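You operate a simulated robot arm through the tools that you are given. There is no shell and no other tool. Be economical: measure what you need, move in short steps, check, and stop when the job is done.

The job below is to be done with a simulated two-armed robot. You get a single attempt, and the scene is never put back.

JOB
Pick up the small yellow cone with one hand, pass it to the other hand and put it on the right end of the long steel table.

Only the result counts: the job must be done as asked and must still hold three seconds after the hand-in. Knocking over, shifting, dropping, spilling or breaking anything else fails it.

ROBOT AND FRAMES
Two 6-joint arms with two-finger parallel grippers on one trunk, on a base that drives. Base frame: it is fixed to the floor where the robot stands at the start and does not move with it; the origin is under the middle of the robot, x ahead of it, y to its left, z up. Units: mm, rad, N and s.
The left shoulder is at the start at [-107, 177, 710], the right one opposite. With the tool pointing down near the work surface each hand reaches from about 180 to 720 mm from the robot's upright axis, wherever it stands, measured 20 degrees to its own side. Places, roughly: right end of the long steel table [-2600, 3000, 800]; small yellow cone (6x6x13 cm) [500, -200, 600]. Payload 1.57 kg a hand.
The tool frame of a hand sits at the grasp point between the pads (the TCP): z along the fingers, y along the line on which they close. The tips reach 30 mm beyond it. The gripper opens to 80 mm. The fingers are 17 mm wide and 12 mm thick; the gripper's body (40 by 82 mm) begins 80 mm behind the TCP.
Orientation is that of the tool frame in the base frame, as a unit quaternion [w, x, y, z]. With the fingers straight down and closing along the base's y, the tool's x points along the base's -x, its y along +y and its z along -z.

CONTROLS
- The arms move only by the tool play_rows. It takes "left_rows", "right_rows" or both (then of equal length, played together; a hand with none holds still); each is text: rows parted by semicolons, each of 7 numbers parted by spaces: the shift along the tool's x, y, z in units of 20 mm (1.0 is 20 mm), then the turn, a rotation vector about the tool's x, y, z in units of 6 degrees (1.0 is 6 degrees), then the gripper command, from -1 (shut) to 1 (fully open), values between in proportion. In form: tx ty tz wx wy wz fingers; .... A call has 1 to 12 rows; each row shifts and turns the commanded pose from where the row before left it, along the tool's axes as they then stand. A call with a number of a shift or a turn outside -1 to 1 is refused whole. Rows are played at 5 a second. More than 50 mm and 0.15 rad between two rows, or a gripper value outside its range, and nothing of the call is played. Where a pose cannot be reached the arm comes as near as it can. A force on the tool above 40 N (or 10 N above the force at the start of the call, whichever is more), or a blocked arm, ends the call early, and 0.2 s more pass. The fingers move at their own pace (about 72 mm/s each) and stop on an object; they squeeze with about 35 N. The grip force told is the motor's: it shows also when the fingers shut on nothing. Time passes only in rows, and 0.2 s behind the last, so rows that do not move let the fingers close. It gives the time, the measured TCP pose, the force on the tool (base axes), the opening and the grip force at its end, in the units of the frame above (readings bear some noise), with the torque about the TCP (base axes, N m) and any sound that the robot's microphone picked up, and new pictures: "pictures" is both (left out), scene, wrist or none (wrist: the cameras of the hands that moved).
- Cameras (640 x 400 px; columns grow to the right, rows downward): "scene" is now at [19.9, -31.1, 1410]; the picture's right is [-0.49, -0.87, 0.00], its down [-0.79, 0.44, -0.43] and it looks along [0.38, -0.21, -0.90] (base axes); focal length 267 px, centre (320, 200). "left" rides on the left gripper at [72, 7, -122] in its tool frame; the picture's right is [-0.09, 1.00, 0.00], its down [-0.84, -0.08, -0.54] and it looks along [-0.54, -0.05, 0.84] (tool axes); focal length 238 px, centre (320, 200). "right" rides on the right gripper at [72, -7, -122] in its tool frame; the picture's right is [0.09, 1.00, 0.00], its down [-0.84, 0.08, -0.54] and it looks along [-0.54, 0.05, 0.84] (tool axes); focal length 238 px, centre (320, 200). There is no depth. A picture from a camera that has moved, and an enlarged one, comes with that camera's place and axes in the base frame and with its lens.
- move_column(by): slides the trunk up (or, below 0, down) by that many mm; the arms and the scene camera ride with it, the base frame stays. It gives what a move gives, with no picture.
- drive_base(legs): drives the robot by 1 to 6 legs, each [ahead, left, turn to the left] in mm, mm and rad, along the robot's own axes; the way and the turn of a leg run together, so that a leg with both is an arc; at most 1500 mm and 3.142 rad a leg. The arms and the cameras ride along, it lands a little off, and it stops where it bumps. It gives what a move gives, and a new picture of the scene camera.
- aim_head(pan, tilt): turns the head with the scene camera to pan (to the left, within 2.496 rad either way) and tilt (down, from -0.506 to 1.204), counted from straight ahead of the robot. It gives what a move gives, and a new picture of the scene camera.
- enlarge(camera, box): a new picture of the part [left, top, right, bottom] of that camera's present view, enlarged. The clock stands still meanwhile.
- job_done(): hands the job in; it is judged then, once.

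Work in short steps. Places have to be worked out from the pictures, the camera data and where the tool is seen: move nearer, look again, correct. Check each grasp and each placing, and mend what went wrong. You have 120 turns and 260 pictures in all, those below and enlarged ones among them. Open the grippers and draw the arms clear of the work before you hand the job in, unless the task says otherwise; then end with one line.

The tools are called after "Emit:" by a JSON object that holds its "name" and its "arguments". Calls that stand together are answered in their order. play_rows: Moves the arms, as the interface text tells. Its arguments: {"type":"object","properties":{"left_rows":{"type":"string"},"right_rows":{"type":"string"},"pictures":{"type":"string","enum":["both","scene","wrist","none"]}},"required":[]} The other tools are called the same way: move_column (by) slides the trunk up or down; drive_base (legs) drives the base; aim_head (pan, tilt) turns the head that bears the scene camera; enlarge (camera, box) takes an enlarged picture of a part of a camera's view; job_done () hands the job in.

At the start:

```text
time_s: 0.0
left_position: [285.9, 21.8, 890.3]
left_tcp_rot: [0.0, 0.001, 1.0, 0.0]
left_force: [-0.6, 0.0, 0.3]
left_torque: [0.02, -0.01, -0.03]
left_gripper_width: 79.8
left_grasp_force: 0.1
right_position: [258.2, -236.1, 875.9]
right_tcp_rot: [0.0, 0.0, 1.0, -0.001]
right_force: [0.2, -0.4, 0.4]
right_torque: [0.03, 0.01, -0.01]
right_gripper_width: 80.1
right_grasp_force: 0.0
trunk travel left (down, up): [-150.0, 178.0]
robot x, y, heading: [2.1, -1.4, -0.002]
head pan, tilt: [-0.511, 1.126]
```

scene: 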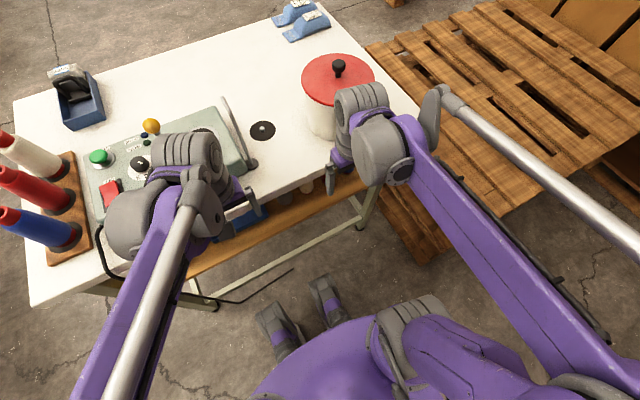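
right: 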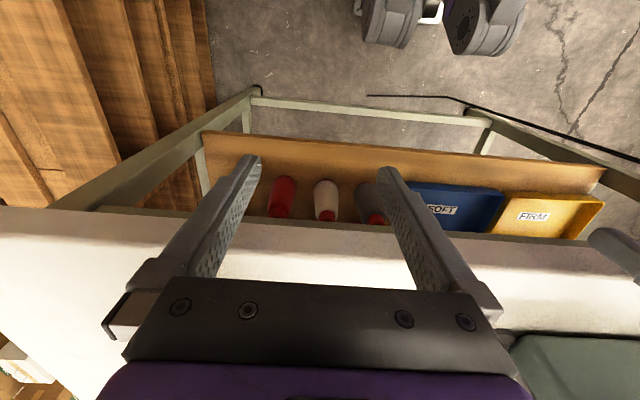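
left: 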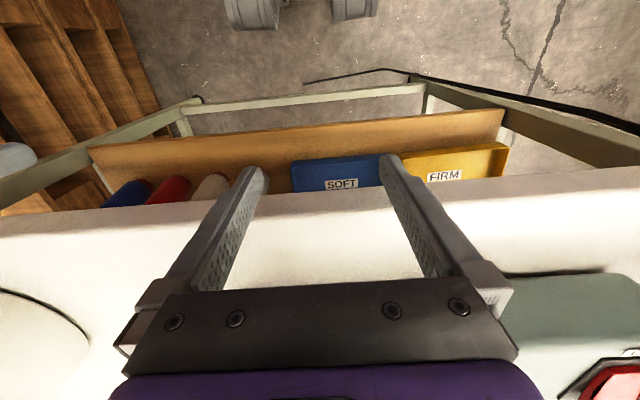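

The scene picture shows no yellow cone; the right hand may hide it. I turn the head to look around.

Emit:
{"name": "aim_head", "arguments": {"pan": -0.3, "tilt": 0.8}}

Emit:
{"name": "enlarge", "arguments": {"camera": "right", "box": [180, 120, 500, 320]}}

```text
time_s: 0.8
left_position: [285.4, 22.7, 889.2]
left_tcp_rot: [-0.001, 0.0, 1.0, 0.0]
left_force: [-0.6, -0.9, 1.2]
left_torque: [0.03, -0.02, 0.03]
left_gripper_width: 80.0
left_grasp_force: 0.1
right_position: [259.4, -235.1, 875.5]
right_tcp_rot: [-0.001, 0.0, 1.0, -0.001]
right_force: [0.1, 1.0, -0.3]
right_torque: [0.03, -0.04, 0.01]
right_gripper_width: 80.0
right_grasp_force: 0.1
trunk travel left (down, up): [-150.0, 178.0]
robot x, y, heading: [-0.5, -1.0, -0.005]
head pan, tilt: [-0.3, 0.799]
camera scene: at [43.4, -25.0, 1433.3], right [-0.3, -0.96, 0.0], down [-0.69, 0.21, -0.7], along [0.67, -0.21, -0.72], focal length 267 px, centre (320, 200)
```

scene: 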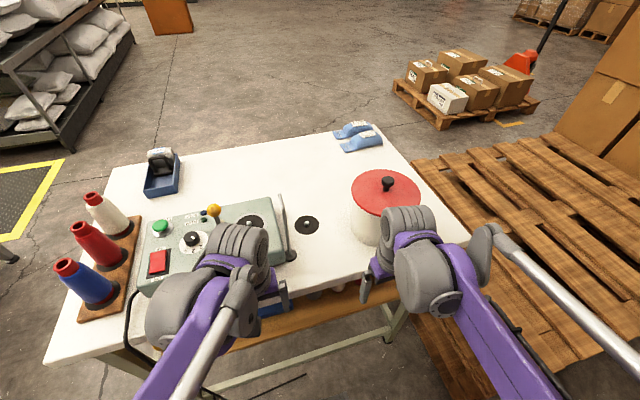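

```text
2.00 times, centred on (340, 220) of right
camera zoom: at [187.5, -241.5, 997.1], right [-0.09, 1.0, 0.0], down [0.84, 0.08, 0.54], along [0.54, 0.05, -0.84], focal length 477 px, centre (280, 160)
```

zoom: 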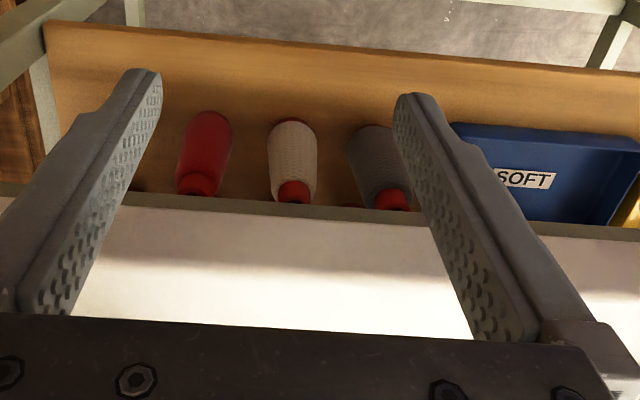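

Table top is around z≈770, so the cone at z≈600 is on the shelf underneath. Before backing off to see under the table, I look behind the robot.

Emit:
{"name": "aim_head", "arguments": {"pan": 2.45, "tilt": 0.45}}

Emit:
{"name": "aim_head", "arguments": {"pan": -2.45, "tilt": 0.45}}

```text
time_s: 3.2
left_position: [285.5, 23.1, 889.7]
left_tcp_rot: [0.0, 0.001, 1.0, 0.0]
left_force: [0.6, -0.1, 0.2]
left_torque: [-0.01, 0.0, -0.03]
left_gripper_width: 80.0
left_grasp_force: 0.1
right_position: [259.2, -236.3, 877.0]
right_tcp_rot: [0.0, 0.0, 1.0, 0.001]
right_force: [-0.5, 0.2, 0.6]
right_torque: [-0.04, 0.0, -0.02]
right_gripper_width: 80.0
right_grasp_force: 0.0
trunk travel left (down, up): [-150.0, 178.0]
robot x, y, heading: [1.5, -2.5, 0.003]
head pan, tilt: [2.45, 0.45]
camera scene: at [-104.4, 57.5, 1463.8], right [0.64, 0.77, 0.0], down [0.34, -0.28, -0.9], along [-0.69, 0.57, -0.44], focal length 267 px, centre (320, 200)
```

scene: 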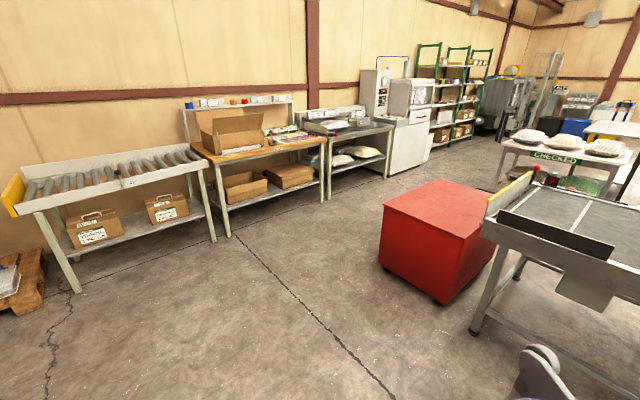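

```text
time_s: 7.1
left_position: [285.4, 22.2, 889.6]
left_tcp_rot: [0.0, 0.0, 1.0, 0.0]
left_force: [-0.1, 0.4, -0.1]
left_torque: [-0.01, -0.03, -0.05]
left_gripper_width: 80.1
left_grasp_force: 0.0
right_position: [257.9, -235.6, 876.4]
right_tcp_rot: [-0.001, 0.0, 1.0, 0.001]
right_force: [1.0, -0.6, -0.2]
right_torque: [0.02, 0.01, -0.03]
right_gripper_width: 80.1
right_grasp_force: 0.1
trunk travel left (down, up): [-150.0, 178.0]
robot x, y, heading: [-0.7, 1.9, 0.001]
head pan, tilt: [-2.45, 0.45]
camera scene: at [-104.4, -59.7, 1463.8], right [-0.64, 0.77, 0.0], down [0.34, 0.28, -0.9], along [-0.69, -0.57, -0.44], focal length 267 px, centre (320, 200)
```

scene: 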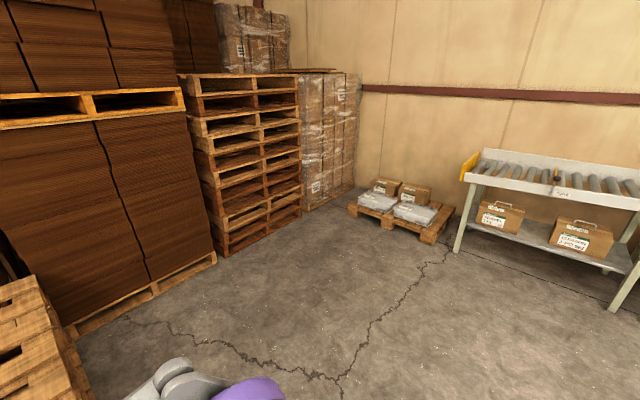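

Behind is clear for over a metre; the destination seems to be the steel table by the wall near (350,130) in the first view. Now I back off 800 mm, lower the trunk and look under the table.

Emit:
{"name": "drive_base", "arguments": {"legs": [[-800, 0, 0]]}}

Emit:
{"name": "move_column", "arguments": {"by": -150}}

Emit:
{"name": "aim_head", "arguments": {"pan": -0.15, "tilt": 0.55}}

```text
time_s: 11.5
left_position: [-526.5, 24.0, 889.1]
left_tcp_rot: [0.0, 0.006, 1.0, 0.0]
left_force: [-0.2, 0.5, -1.0]
left_torque: [0.03, -0.02, -0.02]
left_gripper_width: 79.9
left_grasp_force: 0.1
right_position: [-555.6, -234.6, 875.1]
right_tcp_rot: [-0.001, 0.005, 1.0, 0.0]
right_force: [-0.1, 0.2, 0.5]
right_torque: [0.0, -0.01, 0.0]
right_gripper_width: 80.0
right_grasp_force: 0.0
trunk travel left (down, up): [-150.0, 178.0]
robot x, y, heading: [-809.8, 6.9, -0.009]
head pan, tilt: [-2.45, 0.45]
camera scene: at [-917.1, -54.7, 1463.8], right [-0.63, 0.78, 0.0], down [0.34, 0.27, -0.9], along [-0.7, -0.57, -0.44], focal length 267 px, centre (320, 200)
```

scene: 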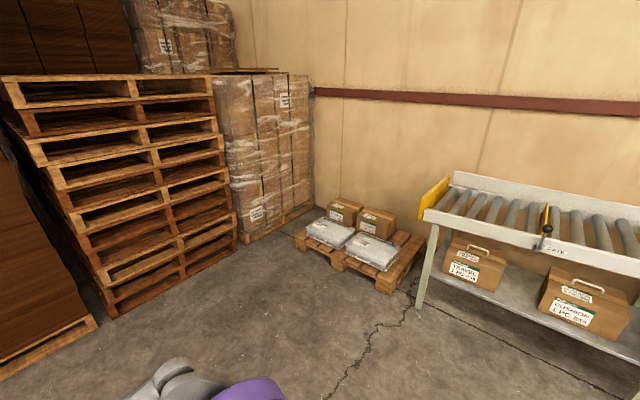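

```text
time_s: 13.2
left_position: [-525.6, 24.7, 740.3]
left_tcp_rot: [0.0, 0.006, 1.0, 0.0]
left_force: [-0.1, 0.5, -0.4]
left_torque: [0.0, 0.01, 0.0]
left_gripper_width: 79.9
left_grasp_force: 0.0
right_position: [-556.0, -234.5, 724.3]
right_tcp_rot: [0.0, 0.005, 1.0, 0.0]
right_force: [0.6, 0.4, -0.6]
right_torque: [-0.01, 0.0, -0.02]
right_gripper_width: 80.5
right_grasp_force: 0.0
trunk travel left (down, up): [0.0, 328.0]
robot x, y, heading: [-809.0, 2.5, -0.006]
head pan, tilt: [-2.45, 0.45]
```

```text
time_s: 15.3
left_position: [-527.0, 22.9, 740.2]
left_tcp_rot: [0.001, 0.006, 1.0, 0.001]
left_force: [0.0, 0.5, -0.5]
left_torque: [0.0, -0.01, 0.0]
left_gripper_width: 79.9
left_grasp_force: 0.1
right_position: [-554.9, -234.2, 726.3]
right_tcp_rot: [0.0, 0.006, 1.0, 0.001]
right_force: [-0.6, -0.3, 0.1]
right_torque: [0.02, 0.01, -0.01]
right_gripper_width: 80.2
right_grasp_force: 0.2
trunk travel left (down, up): [0.0, 328.0]
robot x, y, heading: [-811.9, 8.1, -0.011]
head pan, tilt: [-0.15, 0.55]
camera scene: at [-714.8, -11.6, 1302.0], right [-0.16, -0.99, 0.0], down [-0.52, 0.08, -0.85], along [0.84, -0.14, -0.52], focal length 267 px, centre (320, 200)
```

scene: 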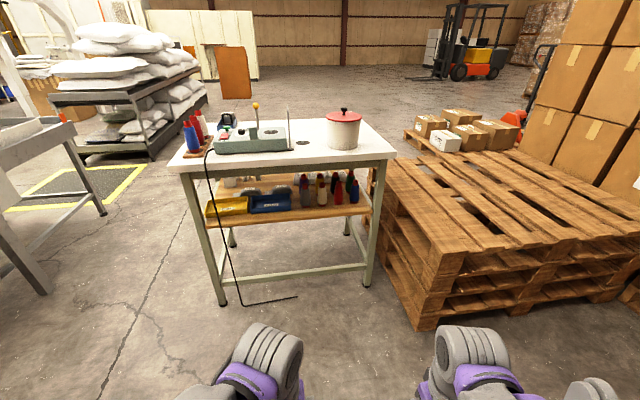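

Cones stand on the shelf between shelf and tabletop; I enlarge there.

Emit:
{"name": "enlarge", "arguments": {"camera": "scene", "box": [200, 150, 392, 230]}}

Emit:
{"name": "enlarge", "arguments": {"camera": "scene", "box": [280, 160, 380, 222]}}

```text
3.33 times, centred on (296, 190) of scene
camera zoom: at [-714.8, -11.6, 1302.0], right [-0.16, -0.99, 0.0], down [-0.52, 0.08, -0.85], along [0.84, -0.14, -0.52], focal length 890 px, centre (400, 233)
```

zoom: 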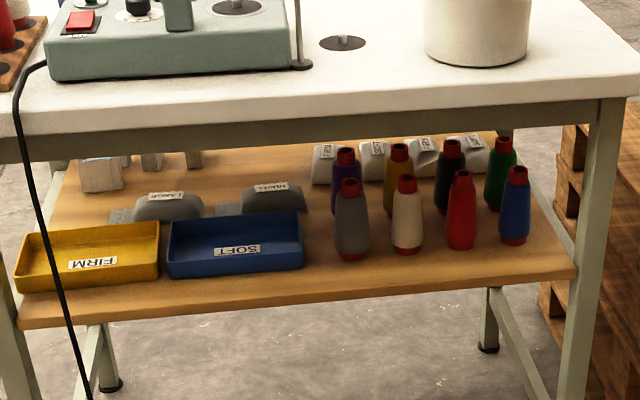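

```text
6.40 times, centred on (330, 191) of scene
camera zoom: at [-714.8, -11.6, 1302.0], right [-0.16, -0.99, 0.0], down [-0.52, 0.08, -0.85], along [0.84, -0.14, -0.52], focal length 1709 px, centre (256, 258)
```

zoom: 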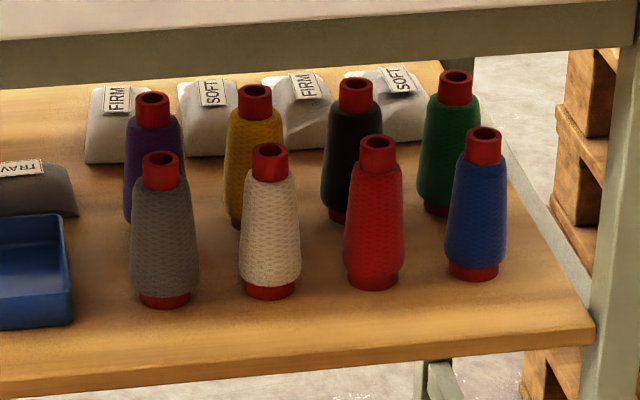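

Yellow is in the back row behind the white one. I check the shape of the wrist and gripper, to judge how it can get under the tabletop.

Emit:
{"name": "aim_head", "arguments": {"pan": -0.2, "tilt": 1.05}}

Emit:
{"name": "enlarge", "arguments": {"camera": "scene", "box": [100, 100, 540, 375]}}

```text
time_s: 16.3
left_position: [-525.8, 22.5, 740.6]
left_tcp_rot: [0.0, 0.005, 1.0, 0.0]
left_force: [-0.1, -0.6, 0.2]
left_torque: [-0.01, 0.03, 0.02]
left_gripper_width: 80.3
left_grasp_force: 0.0
right_position: [-555.3, -234.4, 724.9]
right_tcp_rot: [0.0, 0.005, 1.0, -0.001]
right_force: [-0.4, 0.4, -0.7]
right_torque: [0.02, 0.01, -0.01]
right_gripper_width: 80.0
right_grasp_force: 0.1
trunk travel left (down, up): [0.0, 328.0]
robot x, y, heading: [-809.7, 3.2, -0.008]
head pan, tilt: [-0.201, 1.051]
camera scene: at [-738.4, -11.1, 1262.1], right [-0.21, -0.98, 0.0], down [-0.85, 0.18, -0.5], along [0.49, -0.1, -0.87], focal length 267 px, centre (320, 200)
```

scene: 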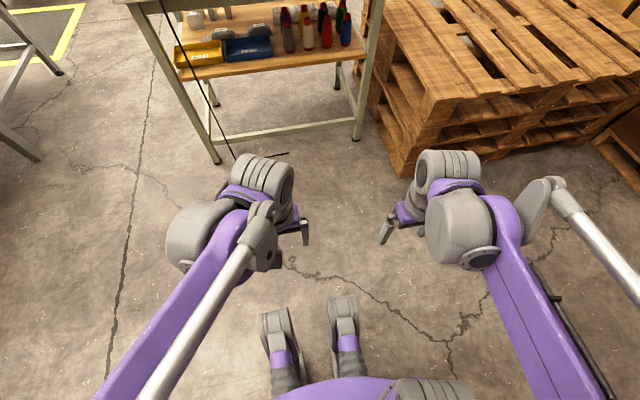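

```text
1.45 times, centred on (320, 238) of scene
camera zoom: at [-738.4, -11.1, 1262.1], right [-0.21, -0.98, 0.0], down [-0.85, 0.18, -0.5], along [0.49, -0.1, -0.87], focal length 388 px, centre (320, 146)
```

zoom: 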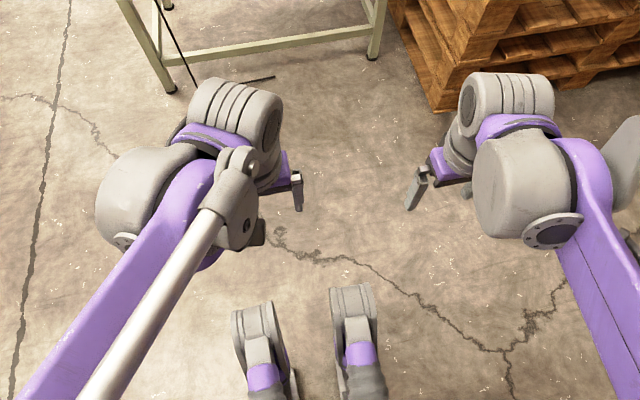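

The wrist is bulky and white blocks the front approach; from the table's back side yellow is in the first row, with only low sacks before it. I will go round by the left aisle (y≈490…1400) to the back side, first strafing left.

Emit:
{"name": "aim_head", "arguments": {"pan": 0.0, "tilt": 0.6}}

Emit:
{"name": "drive_base", "arguments": {"legs": [[0, 900, 0]]}}

```text
time_s: 17.2
left_position: [-526.6, 23.4, 741.1]
left_tcp_rot: [0.0, 0.005, 1.0, 0.0]
left_force: [0.1, 0.6, 0.1]
left_torque: [0.05, 0.0, 0.02]
left_gripper_width: 80.2
left_grasp_force: 0.1
right_position: [-555.7, -235.2, 726.6]
right_tcp_rot: [0.001, 0.005, 1.0, 0.0]
right_force: [-0.5, -0.1, -0.4]
right_torque: [0.0, 0.02, 0.02]
right_gripper_width: 80.1
right_grasp_force: 0.1
trunk travel left (down, up): [0.0, 328.0]
robot x, y, heading: [-809.7, 2.5, -0.013]
head pan, tilt: [0.0, 0.6]
camera scene: at [-715.0, 1.9, 1297.4], right [-0.01, -1.0, 0.0], down [-0.57, 0.01, -0.82], along [0.82, -0.01, -0.57], focal length 267 px, centre (320, 200)
```

scene: 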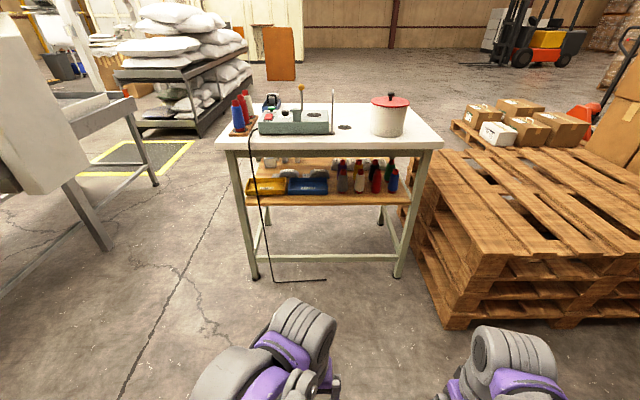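

```text
time_s: 25.4
left_position: [-522.7, 927.9, 740.3]
left_tcp_rot: [0.0, -0.001, 1.0, 0.001]
left_force: [-0.1, -0.3, -0.2]
left_torque: [0.02, 0.0, -0.02]
left_gripper_width: 80.0
left_grasp_force: 0.1
right_position: [-548.4, 670.0, 725.7]
right_tcp_rot: [0.0, -0.001, 1.0, -0.001]
right_force: [-0.3, 0.2, 0.8]
right_torque: [-0.01, -0.01, -0.03]
right_gripper_width: 80.2
right_grasp_force: 0.1
trunk travel left (down, up): [0.0, 328.0]
robot x, y, heading: [-813.0, 906.9, 0.004]
head pan, tilt: [0.0, 0.6]
camera scene: at [-711.2, 905.0, 1297.5], right [0.0, -1.0, 0.0], down [-0.56, 0.0, -0.83], along [0.83, 0.0, -0.56], focal length 267 px, centre (320, 200)
```

scene: 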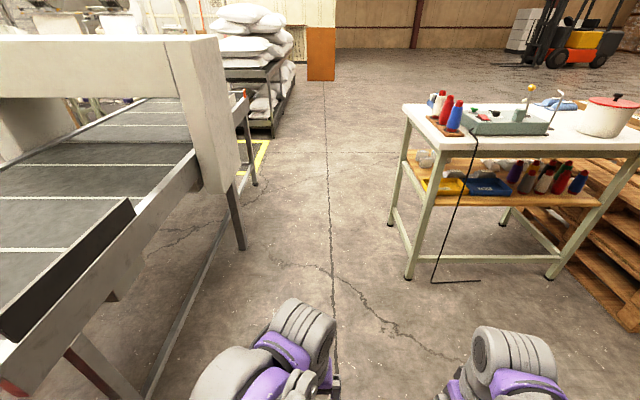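

The aisle is clear (table foot y≈360, conveyor y≈1430). Driving ahead past the table.

Emit:
{"name": "drive_base", "arguments": {"legs": [[1300, 0, 0]]}}

Emit:
{"name": "drive_base", "arguments": {"legs": [[1200, 0, 0]]}}

Emit:
{"name": "aim_head", "arguments": {"pan": -1.6, "tilt": 0.6}}

```text
time_s: 32.1
left_position: [811.9, 939.9, 739.8]
left_tcp_rot: [0.001, -0.005, 1.0, 0.0]
left_force: [-0.4, 0.3, 0.4]
left_torque: [0.01, -0.02, -0.03]
left_gripper_width: 80.2
left_grasp_force: 0.0
right_position: [787.2, 680.3, 726.4]
right_tcp_rot: [0.0, -0.006, 1.0, 0.0]
right_force: [0.3, 0.1, -0.1]
right_torque: [0.01, -0.01, -0.01]
right_gripper_width: 80.1
right_grasp_force: 0.0
trunk travel left (down, up): [0.0, 328.0]
robot x, y, heading: [527.3, 906.9, 0.007]
head pan, tilt: [0.0, 0.6]
camera scene: at [623.0, 913.8, 1297.5], right [0.01, -1.0, 0.0], down [-0.56, -0.01, -0.82], along [0.82, 0.01, -0.57], focal length 267 px, centre (320, 200)
```

scene: 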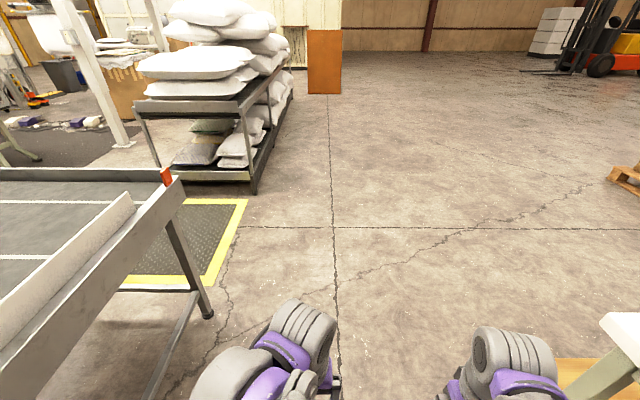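

```text
time_s: 38.2
left_position: [2021.5, 949.7, 740.4]
left_tcp_rot: [0.0, -0.003, 1.0, 0.0]
left_force: [0.8, -0.3, -0.2]
left_torque: [0.02, -0.01, 0.02]
left_gripper_width: 80.0
left_grasp_force: 0.2
right_position: [1997.1, 689.8, 726.3]
right_tcp_rot: [0.0, -0.003, 1.0, -0.001]
right_force: [-1.0, 0.3, -0.4]
right_torque: [-0.02, 0.0, -0.04]
right_gripper_width: 80.0
right_grasp_force: 0.1
trunk travel left (down, up): [0.0, 328.0]
robot x, y, heading: [1734.8, 925.4, 0.007]
head pan, tilt: [0.0, 0.6]
camera scene: at [1833.3, 923.9, 1297.5], right [0.01, -1.0, 0.0], down [-0.57, 0.0, -0.82], along [0.82, 0.01, -0.57], focal length 267 px, centre (320, 200)
```

scene: 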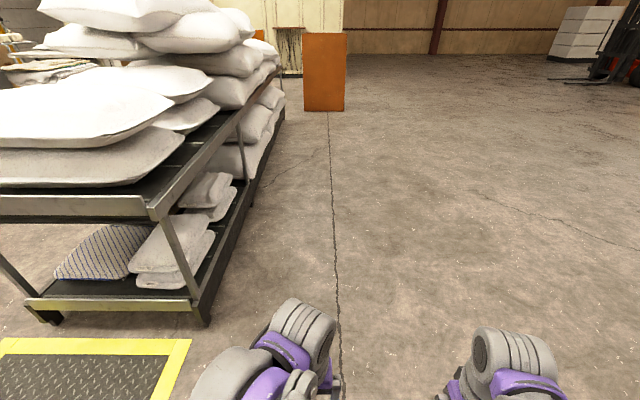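

```text
time_s: 39.9
left_position: [2021.1, 948.4, 739.4]
left_tcp_rot: [0.0, -0.005, 1.0, 0.0]
left_force: [0.1, -1.4, -0.3]
left_torque: [0.03, 0.03, -0.01]
left_gripper_width: 80.1
left_grasp_force: 0.1
right_position: [1995.6, 690.0, 727.1]
right_tcp_rot: [0.0, -0.004, 1.0, 0.0]
right_force: [-0.5, 0.1, -0.5]
right_torque: [0.02, 0.04, 0.02]
right_gripper_width: 79.9
right_grasp_force: 0.1
trunk travel left (down, up): [0.0, 328.0]
robot x, y, heading: [1732.9, 922.8, 0.005]
head pan, tilt: [-1.6, 0.6]
camera scene: at [1742.8, 835.0, 1297.5], right [-1.0, 0.02, 0.0], down [0.01, 0.56, -0.83], along [-0.02, -0.82, -0.56], focal length 267 px, centre (320, 200)
```

scene: 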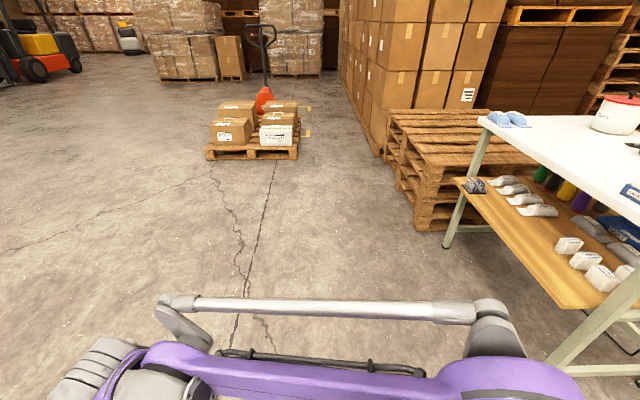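

The back side is open. I strafe right to about y=-100 and turn to face the table.

Emit:
{"name": "drive_base", "arguments": {"legs": [[0, -1000, 0], [0, 0, 3.1416]]}}

Emit:
{"name": "aim_head", "arguments": {"pan": 0.0, "tilt": 0.6}}

```text
refused: 3.1416 is not a number from -3.14159 to 3.14159
```

```text
time_s: 41.6
left_position: [2022.8, 949.0, 740.4]
left_tcp_rot: [0.001, -0.003, 1.0, 0.0]
left_force: [-1.2, -0.2, 0.4]
left_torque: [0.0, -0.06, -0.02]
left_gripper_width: 79.8
left_grasp_force: 0.0
right_position: [1996.1, 689.0, 725.5]
right_tcp_rot: [0.0, -0.003, 1.0, 0.0]
right_force: [0.5, 0.2, -0.8]
right_torque: [0.02, 0.01, -0.01]
right_gripper_width: 80.1
right_grasp_force: 0.1
trunk travel left (down, up): [0.0, 328.0]
robot x, y, heading: [1736.4, 926.5, 0.004]
head pan, tilt: [0.0, 0.6]
camera scene: at [1833.2, 923.9, 1297.5], right [0.01, -1.0, 0.0], down [-0.56, 0.0, -0.83], along [0.83, 0.01, -0.56], focal length 267 px, centre (320, 200)
```

scene: 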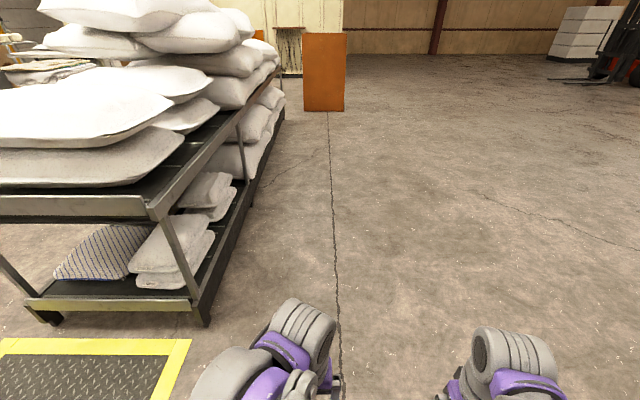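

The turn was just over the limit; I repeat with 3.14.

Emit:
{"name": "drive_base", "arguments": {"legs": [[0, -1000, 0], [0, 0, 3.14]]}}

Emit:
{"name": "enlarge", "arguments": {"camera": "scene", "box": [200, 100, 440, 250]}}

```text
time_s: 57.9
left_position: [1478.1, -92.4, 740.6]
left_tcp_rot: [0.0, 1.0, 0.031, 0.0]
left_force: [1.0, 1.3, 0.5]
left_torque: [0.01, -0.01, 0.01]
left_gripper_width: 80.1
left_grasp_force: 0.1
right_position: [1489.0, 167.1, 726.4]
right_tcp_rot: [0.001, 1.0, 0.031, 0.0]
right_force: [-0.8, -0.2, 0.0]
right_torque: [-0.01, 0.0, 0.04]
right_gripper_width: 79.8
right_grasp_force: 0.0
trunk travel left (down, up): [0.0, 328.0]
robot x, y, heading: [1761.2, -47.8, -3.086]
head pan, tilt: [0.0, 0.6]
camera scene: at [1661.9, -60.0, 1297.5], right [-0.06, 1.0, 0.0], down [0.56, 0.03, -0.83], along [-0.82, -0.05, -0.56], focal length 267 px, centre (320, 200)
```

scene: 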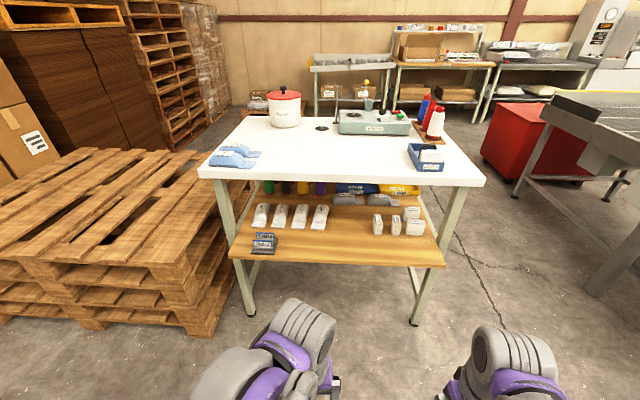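

```text
2.67 times, centred on (320, 175) of scene
camera zoom: at [1661.9, -60.0, 1297.5], right [-0.06, 1.0, 0.0], down [0.56, 0.03, -0.83], along [-0.82, -0.05, -0.56], focal length 712 px, centre (320, 267)
```

zoom: 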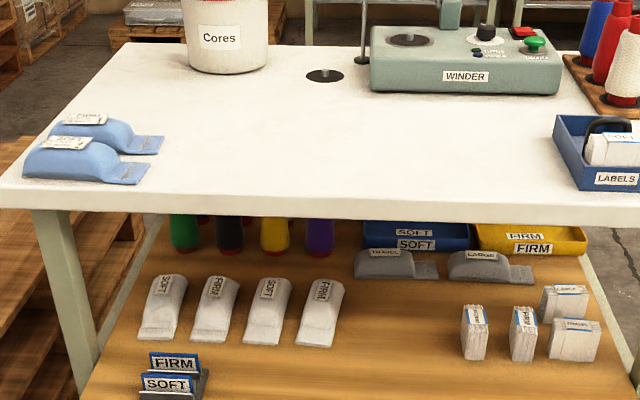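

From front and back rays combined: shelf z≈562, yellow cone ≈(515,-212), top ≈690; shelf back edge x≈985, low sacks at x 690–795 on the same line. I pitch the left hand to ~70° forward (20° below level) while moving it forward, here in free space.

Emit:
{"name": "play_rows", "arguments": {"left_rows": "-1 0 0 0 -0.97 0 1; -0.995 0 0.101 0 -0.97 0 1; -0.979 0 0.202 0 -0.97 0 1; -0.954 0 0.3 0 -0.97 0 1; -0.919 0 0.395 0 -0.97 0 1; -0.874 0 0.486 0 -0.97 0 1; -0.82 0 0.572 0 -0.97 0 1; -0.758 0 0.653 0 -0.97 0 1; -0.688 0 0.726 0 -0.97 0 1; -0.61 0 0.792 0 -0.97 0 1; -0.527 0 0.85 0 -0.97 0 1; -0.438 0 0.899 0 -0.97 0 1", "pictures": "both"}}

```text
time_s: 60.5
left_position: [1237.9, -107.1, 741.1]
left_tcp_rot: [0.017, 0.819, 0.024, -0.573]
left_force: [0.0, 0.4, 0.0]
left_torque: [0.01, -0.03, -0.01]
left_gripper_width: 79.9
left_grasp_force: 0.1
right_position: [1487.7, 166.7, 726.1]
right_tcp_rot: [0.0, 1.0, 0.031, 0.0]
right_force: [-1.1, -0.5, 1.0]
right_torque: [-0.01, -0.03, 0.03]
right_gripper_width: 80.1
right_grasp_force: 0.0
trunk travel left (down, up): [0.0, 328.0]
robot x, y, heading: [1756.3, -50.1, -3.079]
head pan, tilt: [0.0, 0.6]
camera scene: at [1661.6, -60.0, 1297.5], right [-0.06, 1.0, 0.0], down [0.56, 0.03, -0.82], along [-0.82, -0.05, -0.57], focal length 267 px, centre (320, 200)
camera left: at [1376.7, -105.5, 716.4], right [0.03, -1.0, 0.09], down [0.22, 0.09, 0.97], along [-0.98, -0.01, 0.22], focal length 238 px, centre (320, 200)
```

scene: 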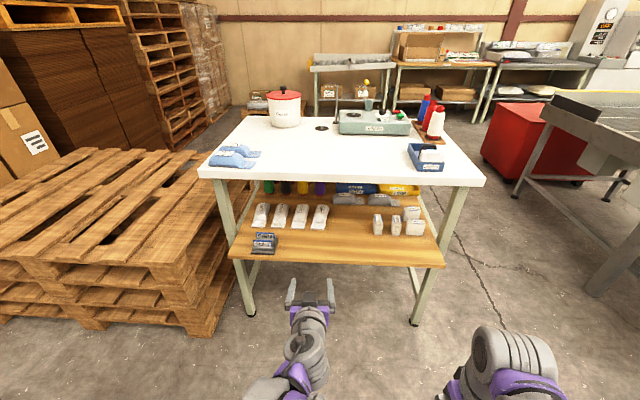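
left: 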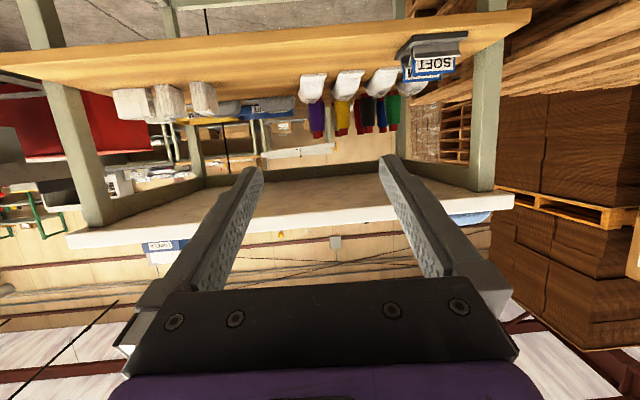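

Clearance under the top is ample (underside ≈870). I straighten the heading, shift left 80 mm and drive in 320 mm, leaving the hand just at the shelf's edge above the sacks.

Emit:
{"name": "drive_base", "arguments": {"legs": [[0, 0, -0.06], [0, 80, 0], [300, 0, 0]]}}

Emit:
{"name": "play_rows", "arguments": {"left_rows": "0 1 0 0 0 0 1; 0 1 0 0 0 0 1", "pictures": "wrist"}}

```text
time_s: 63.9
left_position: [934.4, -154.7, 741.7]
left_tcp_rot: [0.001, 0.82, 0.001, -0.573]
left_force: [-0.3, 0.7, -0.6]
left_torque: [-0.02, 0.04, 0.02]
left_gripper_width: 80.0
left_grasp_force: 0.1
right_position: [1199.0, 102.2, 728.0]
right_tcp_rot: [-0.001, 1.0, 0.001, 0.0]
right_force: [-0.3, 0.1, -0.2]
right_torque: [0.0, -0.02, 0.01]
right_gripper_width: 79.9
right_grasp_force: 0.2
trunk travel left (down, up): [0.0, 328.0]
robot x, y, heading: [1461.0, -131.4, -3.14]
head pan, tilt: [0.0, 0.6]
camera scene: at [1360.0, -134.1, 1297.5], right [0.0, 1.0, 0.0], down [0.57, 0.0, -0.82], along [-0.82, 0.0, -0.57], focal length 267 px, centre (320, 200)
```

scene: 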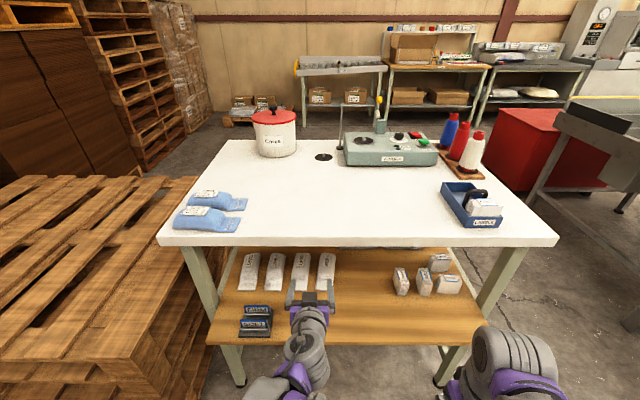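

```text
time_s: 64.5
left_position: [934.7, -196.2, 741.2]
left_tcp_rot: [0.0, 0.82, 0.001, -0.573]
left_force: [-0.3, 0.8, 0.2]
left_torque: [-0.01, 0.0, -0.01]
left_gripper_width: 79.9
left_grasp_force: 0.0
right_position: [1200.9, 102.6, 725.0]
right_tcp_rot: [0.001, 1.0, 0.002, 0.001]
right_force: [0.4, -0.3, -0.1]
right_torque: [-0.03, 0.01, 0.01]
right_gripper_width: 79.7
right_grasp_force: 0.1
trunk travel left (down, up): [0.0, 328.0]
robot x, y, heading: [1459.4, -129.4, -3.14]
head pan, tilt: [0.0, 0.6]
camera left: at [1074.7, -202.3, 717.0], right [-0.03, -1.0, 0.09], down [0.22, 0.08, 0.97], along [-0.97, 0.05, 0.22], focal length 238 px, centre (320, 200)
```

left: 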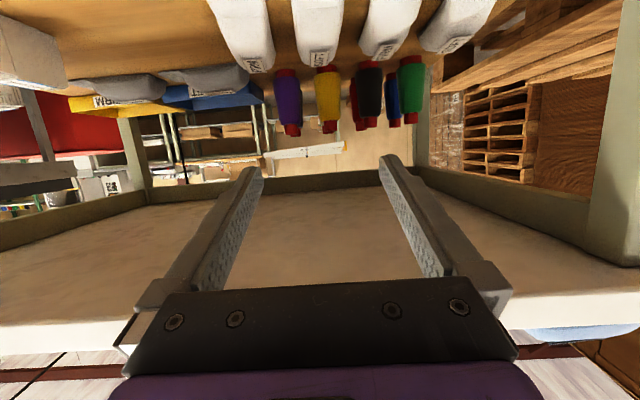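

The cone row is clear in view: yellow at y≈-208, tip z≈684, x≈530. I lower the left hand 40 mm, shift 12 mm left and reach forward 200 mm over the sacks to test reach, drawing the right hand back meanwhile.

Emit:
{"name": "play_rows", "arguments": {"left_rows": "0.94 0.3 0.342 0 0 0 1; 0.94 0.3 0.342 0 0 0 1; -0.342 0 0.94 0 0 0 1; -0.342 0 0.94 0 0 0 1; -0.342 0 0.94 0 0 0 1; -0.342 0 0.94 0 0 0 1; -0.342 0 0.94 0 0 0 1; -0.342 0 0.94 0 0 0 1; -0.342 0 0.94 0 0 0 1; -0.342 0 0.94 0 0 0 1; -0.342 0 0.94 0 0 0 1", "right_rows": "0.7 0 0 0 0 0 1; 0.7 0 0 0 0 0 1; 0.7 0 0 0 0 0 1; 0.7 0 0 0 0 0 1; 0.7 0 0 0 0 0 1; 0.7 0 0 0 0 0 1; 0 0 0 0 0 0 1; 0 0 0 0 0 0 1; 0 0 0 0 0 0 1; 0 0 0 0 0 0 1; 0 0 0 0 0 0 1", "pictures": "both"}}

```text
time_s: 66.9
left_position: [752.8, -208.0, 700.4]
left_tcp_rot: [0.001, 0.82, 0.001, -0.572]
left_force: [0.5, 0.6, 0.8]
left_torque: [0.0, 0.03, 0.01]
left_gripper_width: 80.2
left_grasp_force: 0.1
right_position: [1283.8, 104.2, 726.2]
right_tcp_rot: [0.0, 1.0, 0.002, 0.0]
right_force: [-0.2, 0.1, 0.2]
right_torque: [-0.02, 0.02, 0.0]
right_gripper_width: 79.9
right_grasp_force: 0.0
trunk travel left (down, up): [0.0, 328.0]
robot x, y, heading: [1462.5, -134.7, -3.137]
head pan, tilt: [0.0, 0.6]
camera scene: at [1360.2, -134.1, 1297.5], right [0.0, 1.0, 0.0], down [0.57, 0.0, -0.82], along [-0.82, 0.0, -0.57], focal length 267 px, centre (320, 200)
camera right: at [1356.8, 111.7, 847.0], right [0.1, -1.0, 0.0], down [-0.84, -0.08, 0.54], along [-0.54, -0.05, -0.84], focal length 238 px, centre (320, 200)
camera left: at [893.1, -214.6, 675.3], right [-0.03, -1.0, 0.09], down [0.22, 0.08, 0.97], along [-0.97, 0.05, 0.22], focal length 238 px, centre (320, 200)
```

scene: 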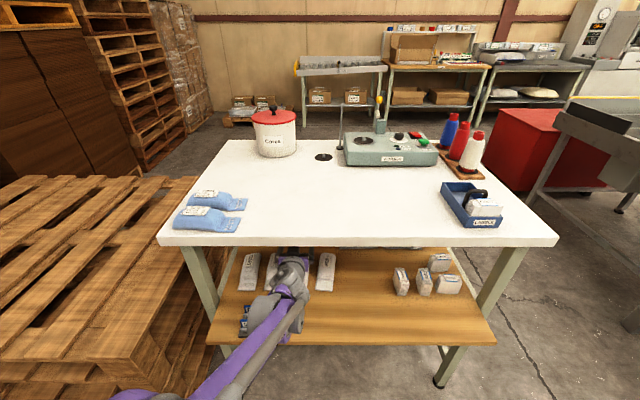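
right: 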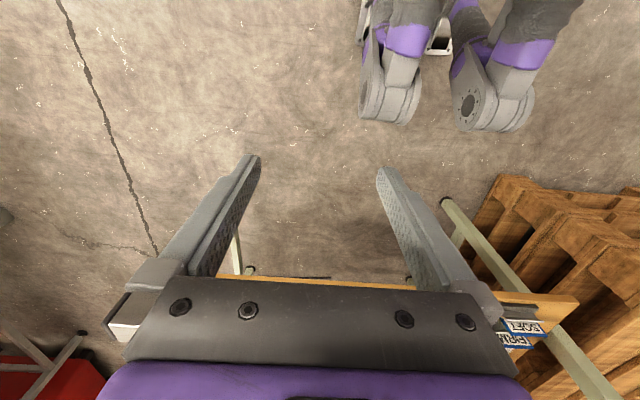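
left: 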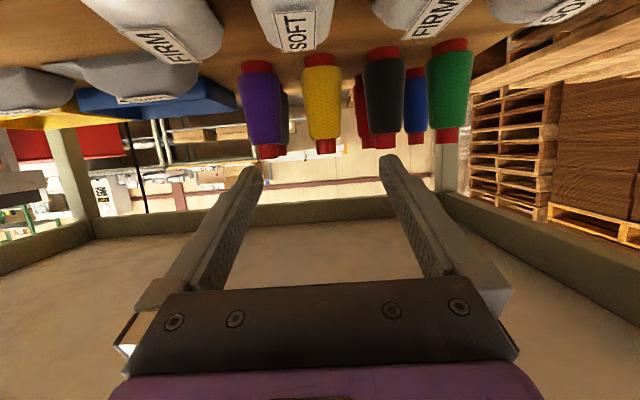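

Measured again: yellow at ≈(530,-210), z 557–687; the reach is fine at 710. I draw the hand back 60 mm and drive 190 mm nearer, then look.

Emit:
{"name": "play_rows", "arguments": {"left_rows": "0.342 0 -0.94 0 0 0 1; 0.342 0 -0.94 0 0 0 1; 0.342 0 -0.94 0 0 0 1", "pictures": "none"}}

Emit:
{"name": "drive_base", "arguments": {"legs": [[180, 0, 0]]}}

Emit:
{"name": "play_rows", "arguments": {"left_rows": "0 0 0 0 0 0 0.7", "pictures": "wrist"}}

```text
time_s: 67.7
left_position: [813.9, -208.3, 701.2]
left_tcp_rot: [0.0, 0.819, 0.001, -0.573]
left_force: [-0.2, -0.4, -0.1]
left_torque: [0.0, 0.01, 0.0]
left_gripper_width: 79.8
left_grasp_force: 0.1
right_position: [1284.8, 103.3, 725.4]
right_tcp_rot: [0.0, 1.0, 0.001, 0.0]
right_force: [0.0, 0.6, -0.8]
right_torque: [0.03, 0.03, 0.01]
right_gripper_width: 80.0
right_grasp_force: 0.1
trunk travel left (down, up): [0.0, 328.0]
robot x, y, heading: [1458.0, -130.5, -3.138]
head pan, tilt: [0.0, 0.6]
```

```text
time_s: 69.2
left_position: [633.6, -205.7, 700.9]
left_tcp_rot: [-0.001, 0.82, -0.001, -0.572]
left_force: [-0.6, -0.4, -0.7]
left_torque: [-0.03, 0.01, 0.0]
left_gripper_width: 80.4
left_grasp_force: 0.1
right_position: [1104.1, 104.6, 725.9]
right_tcp_rot: [0.0, 1.0, -0.001, 0.0]
right_force: [0.7, -0.2, 0.7]
right_torque: [0.0, -0.03, 0.02]
right_gripper_width: 80.2
right_grasp_force: 0.0
trunk travel left (down, up): [0.0, 328.0]
robot x, y, heading: [1278.8, -134.6, 3.14]
head pan, tilt: [0.0, 0.6]
camera scene: at [1179.3, -133.8, 1297.5], right [0.0, 1.0, 0.0], down [0.57, 0.0, -0.82], along [-0.82, 0.0, -0.57], focal length 267 px, centre (320, 200)
```

scene: 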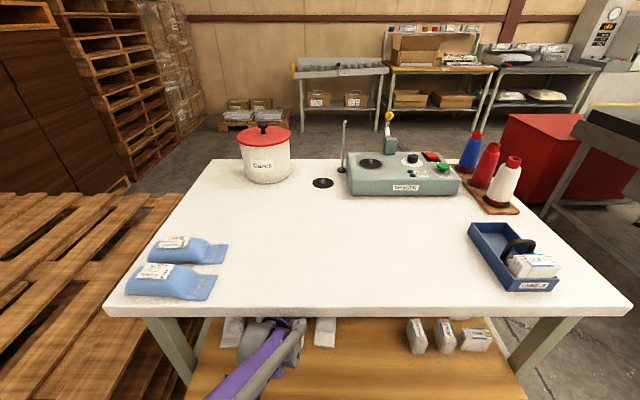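

```text
time_s: 69.6
left_position: [634.3, -205.7, 701.4]
left_tcp_rot: [-0.001, 0.82, -0.001, -0.572]
left_force: [0.2, 0.2, 0.3]
left_torque: [0.02, 0.01, -0.01]
left_gripper_width: 67.8
left_grasp_force: 0.1
right_position: [1104.7, 104.4, 726.2]
right_tcp_rot: [-0.001, 1.0, 0.0, 0.0]
right_force: [0.2, 0.3, 1.0]
right_torque: [0.0, -0.03, -0.02]
right_gripper_width: 80.0
right_grasp_force: 0.1
trunk travel left (down, up): [0.0, 328.0]
robot x, y, heading: [1281.0, -133.5, 3.144]
head pan, tilt: [0.0, 0.6]
camera left: at [773.3, -212.8, 676.8], right [-0.03, -1.0, 0.09], down [0.22, 0.08, 0.97], along [-0.97, 0.05, 0.22], focal length 238 px, centre (320, 200)
```

left: 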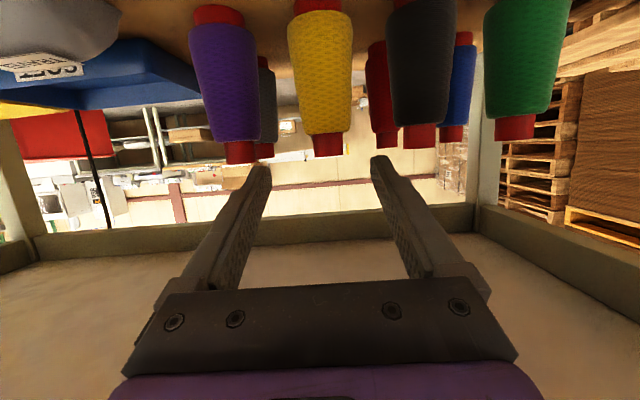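

Clear view, yellow axis at y≈-212. I lower 51 mm with a 6 mm left shift, then advance 60 mm and look again.

Emit:
{"name": "play_rows", "arguments": {"left_rows": "0.8 0.1 0.29 0 0 0 0.7; 0.8 0.1 0.29 0 0 0 0.7; 0.8 0.1 0.29 0 0 0 0.7; -0.342 0 0.94 0 0 0 0.7; -0.342 0 0.94 0 0 0 0.7; -0.342 0 0.94 0 0 0 0.7", "pictures": "wrist"}}

```text
time_s: 71.0
left_position: [593.7, -211.6, 652.6]
left_tcp_rot: [-0.002, 0.816, -0.001, -0.578]
left_force: [-0.1, -1.0, 0.1]
left_torque: [-0.01, -0.01, 0.03]
left_gripper_width: 67.8
left_grasp_force: 0.1
right_position: [1118.3, 104.8, 728.2]
right_tcp_rot: [-0.001, 1.0, 0.0, -0.007]
right_force: [0.4, -0.7, -0.1]
right_torque: [-0.02, 0.02, 0.01]
right_gripper_width: 80.1
right_grasp_force: 0.1
trunk travel left (down, up): [0.0, 328.0]
robot x, y, heading: [1281.4, -129.0, -3.144]
head pan, tilt: [0.0, 0.6]
camera left: at [733.6, -219.3, 626.3], right [-0.03, -1.0, 0.09], down [0.23, 0.08, 0.97], along [-0.97, 0.05, 0.23], focal length 238 px, centre (320, 200)
```

left: 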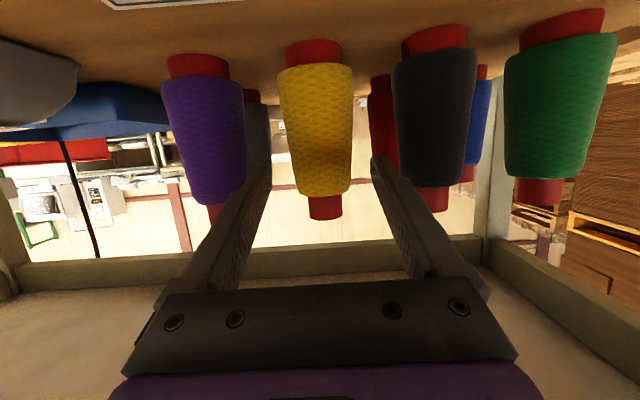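

The TCP fell 20 mm short and the right hand shifted back, so some part of the arm or body is pressing on something. I look down at the arm.

Emit:
{"name": "aim_head", "arguments": {"pan": 0.15, "tilt": 1.15}}

```text
time_s: 72.0
left_position: [593.1, -213.1, 653.2]
left_tcp_rot: [-0.001, 0.815, -0.001, -0.579]
left_force: [-0.1, -0.2, -0.6]
left_torque: [-0.01, 0.02, -0.01]
left_gripper_width: 68.1
left_grasp_force: 0.1
right_position: [1116.5, 104.0, 728.3]
right_tcp_rot: [-0.001, 1.0, -0.001, -0.009]
right_force: [0.2, 0.0, 0.9]
right_torque: [-0.03, 0.01, 0.01]
right_gripper_width: 79.8
right_grasp_force: 0.1
trunk travel left (down, up): [0.0, 328.0]
robot x, y, heading: [1278.4, -134.8, 3.137]
head pan, tilt: [0.15, 1.15]
camera scene: at [1230.2, -143.9, 1256.8], right [-0.15, 0.99, 0.0], down [0.9, 0.14, -0.42], along [-0.42, -0.06, -0.91], focal length 267 px, centre (320, 200)
```

scene: 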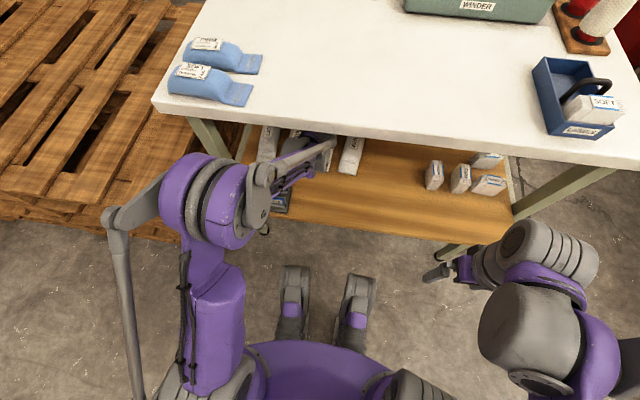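

Emit:
{"name": "enlarge", "arguments": {"camera": "scene", "box": [140, 100, 380, 250]}}

```text
2.67 times, centred on (260, 175) of scene
camera zoom: at [1230.2, -143.9, 1256.8], right [-0.15, 0.99, 0.0], down [0.9, 0.14, -0.42], along [-0.42, -0.06, -0.91], focal length 712 px, centre (480, 267)
```

zoom: 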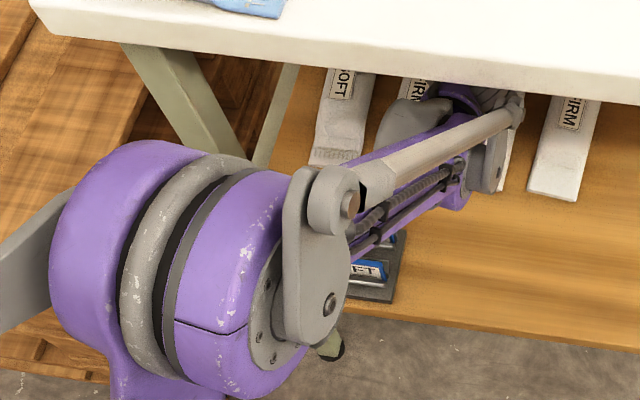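

The robot is leaning back ~1°, so the arm is pushing on the table or a sack. I retreat 60 mm and see whether the lean vanishes.

Emit:
{"name": "play_rows", "arguments": {"left_rows": "0.342 0 -0.94 0 0 0 0.7; 0.342 0 -0.94 0 0 0 0.7; 0.342 0 -0.94 0 0 0 0.7", "pictures": "scene"}}

```text
time_s: 72.8
left_position: [630.1, -213.2, 649.8]
left_tcp_rot: [0.001, 0.82, 0.0, -0.572]
left_force: [0.4, 0.5, 0.1]
left_torque: [0.02, 0.02, -0.05]
left_gripper_width: 68.0
left_grasp_force: 0.1
right_position: [1103.4, 104.8, 725.6]
right_tcp_rot: [0.0, 1.0, 0.0, 0.0]
right_force: [-0.7, 0.2, 0.1]
right_torque: [0.03, -0.01, 0.0]
right_gripper_width: 79.7
right_grasp_force: 0.1
trunk travel left (down, up): [0.0, 328.0]
robot x, y, heading: [1274.6, -131.9, 3.14]
head pan, tilt: [0.15, 1.15]
camera scene: at [1207.7, -142.7, 1255.9], right [-0.15, 0.99, 0.0], down [0.9, 0.13, -0.41], along [-0.4, -0.06, -0.91], focal length 267 px, centre (320, 200)
```

scene: 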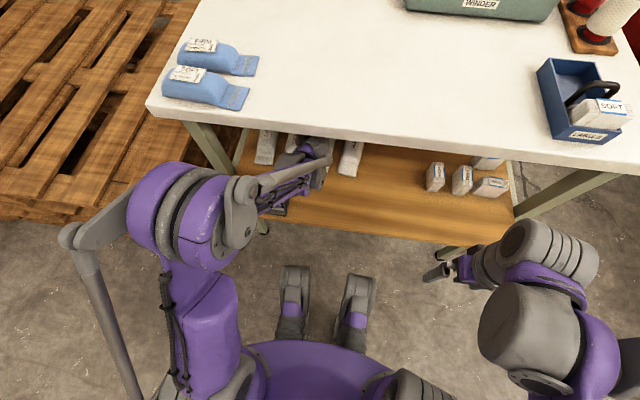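

Lean gone. Likely the bent-up elbow/forearm rod met the tabletop's lower edge. A straighter arm keeps the elbow lower: I lift 30 mm, drive back 120 mm, and reach out further.

Emit:
{"name": "play_rows", "arguments": {"left_rows": "-0.7 0 -0.26 0 0 0 0.7; -0.7 0 -0.26 0 0 0 0.7", "pictures": "none"}}

Emit:
{"name": "drive_base", "arguments": {"legs": [[-120, 0, 0]]}}

Emit:
{"name": "play_rows", "arguments": {"left_rows": "-0.342 0 0.94 0 0 0 0.7; -0.342 0 0.94 0 0 0 0.7; -0.342 0 0.94 0 0 0 0.7; -0.342 0 0.94 0 0 0 0.7; -0.342 0 0.94 0 0 0 0.7", "pictures": "both"}}

```text
time_s: 73.4
left_position: [635.4, -213.8, 680.0]
left_tcp_rot: [0.0, 0.82, -0.001, -0.572]
left_force: [-0.9, 0.1, 0.2]
left_torque: [-0.02, 0.02, 0.03]
left_gripper_width: 68.0
left_grasp_force: 0.0
right_position: [1105.0, 104.5, 725.7]
right_tcp_rot: [0.0, 1.0, -0.001, 0.001]
right_force: [0.4, 0.6, -0.3]
right_torque: [0.02, 0.02, 0.0]
right_gripper_width: 80.3
right_grasp_force: 0.1
trunk travel left (down, up): [0.0, 328.0]
robot x, y, heading: [1278.7, -135.5, 3.143]
head pan, tilt: [0.15, 1.15]
```

```text
time_s: 74.6
left_position: [752.3, -213.7, 679.1]
left_tcp_rot: [-0.001, 0.82, -0.001, -0.573]
left_force: [0.7, -0.4, 0.8]
left_torque: [-0.01, 0.02, 0.01]
left_gripper_width: 68.1
left_grasp_force: 0.1
right_position: [1222.2, 103.9, 726.7]
right_tcp_rot: [0.0, 1.0, 0.0, 0.0]
right_force: [-0.6, 0.2, -0.2]
right_torque: [-0.03, 0.0, 0.0]
right_gripper_width: 79.9
right_grasp_force: 0.0
trunk travel left (down, up): [0.0, 328.0]
robot x, y, heading: [1395.1, -134.9, -3.145]
head pan, tilt: [0.15, 1.15]
camera scene: at [1327.0, -142.9, 1255.8], right [-0.15, 0.99, 0.0], down [0.9, 0.14, -0.41], along [-0.4, -0.06, -0.91], focal length 267 px, centre (320, 200)
```

scene: 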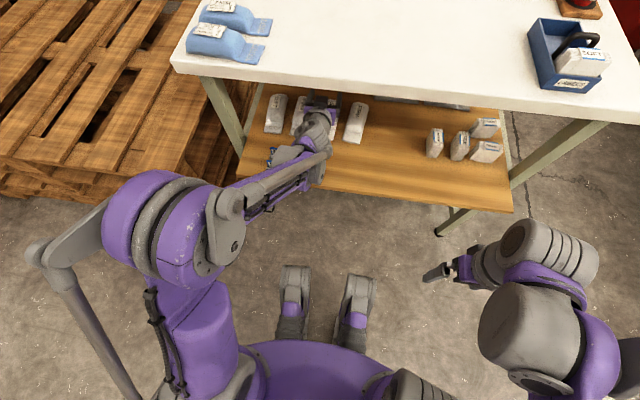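

```text
time_s: 75.8
left_position: [650.9, -213.5, 679.0]
left_tcp_rot: [0.0, 0.82, -0.001, -0.573]
left_force: [-0.4, -0.1, -0.4]
left_torque: [0.01, -0.01, -0.03]
left_gripper_width: 68.0
left_grasp_force: 0.1
right_position: [1221.5, 103.5, 725.9]
right_tcp_rot: [0.0, 1.0, 0.0, 0.0]
right_force: [0.8, 1.2, -1.2]
right_torque: [0.0, -0.01, 0.0]
right_gripper_width: 80.1
right_grasp_force: 0.1
trunk travel left (down, up): [0.0, 328.0]
robot x, y, heading: [1393.3, -134.4, -3.145]
head pan, tilt: [0.15, 1.15]
camera scene: at [1326.3, -142.9, 1255.8], right [-0.15, 0.99, 0.0], down [0.9, 0.14, -0.41], along [-0.4, -0.06, -0.91], focal length 267 px, centre (320, 200)
camera left: at [791.0, -220.6, 653.8], right [-0.03, -1.0, 0.09], down [0.22, 0.08, 0.97], along [-0.97, 0.05, 0.22], focal length 238 px, centre (320, 200)
```

scene: 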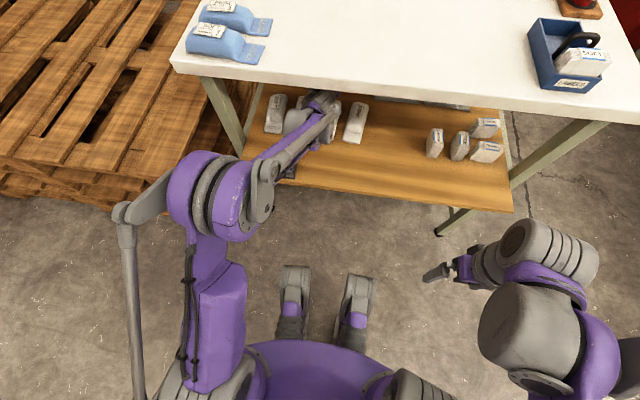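
left: 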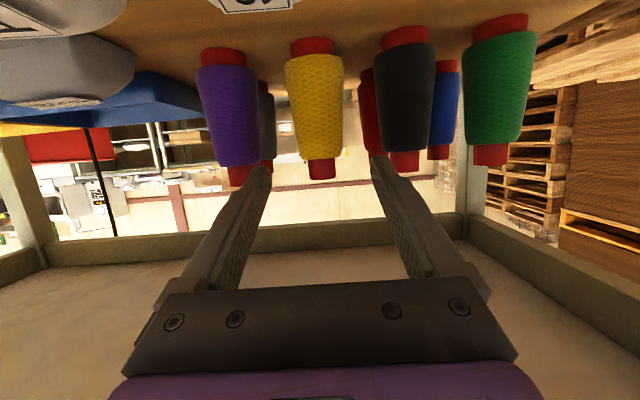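

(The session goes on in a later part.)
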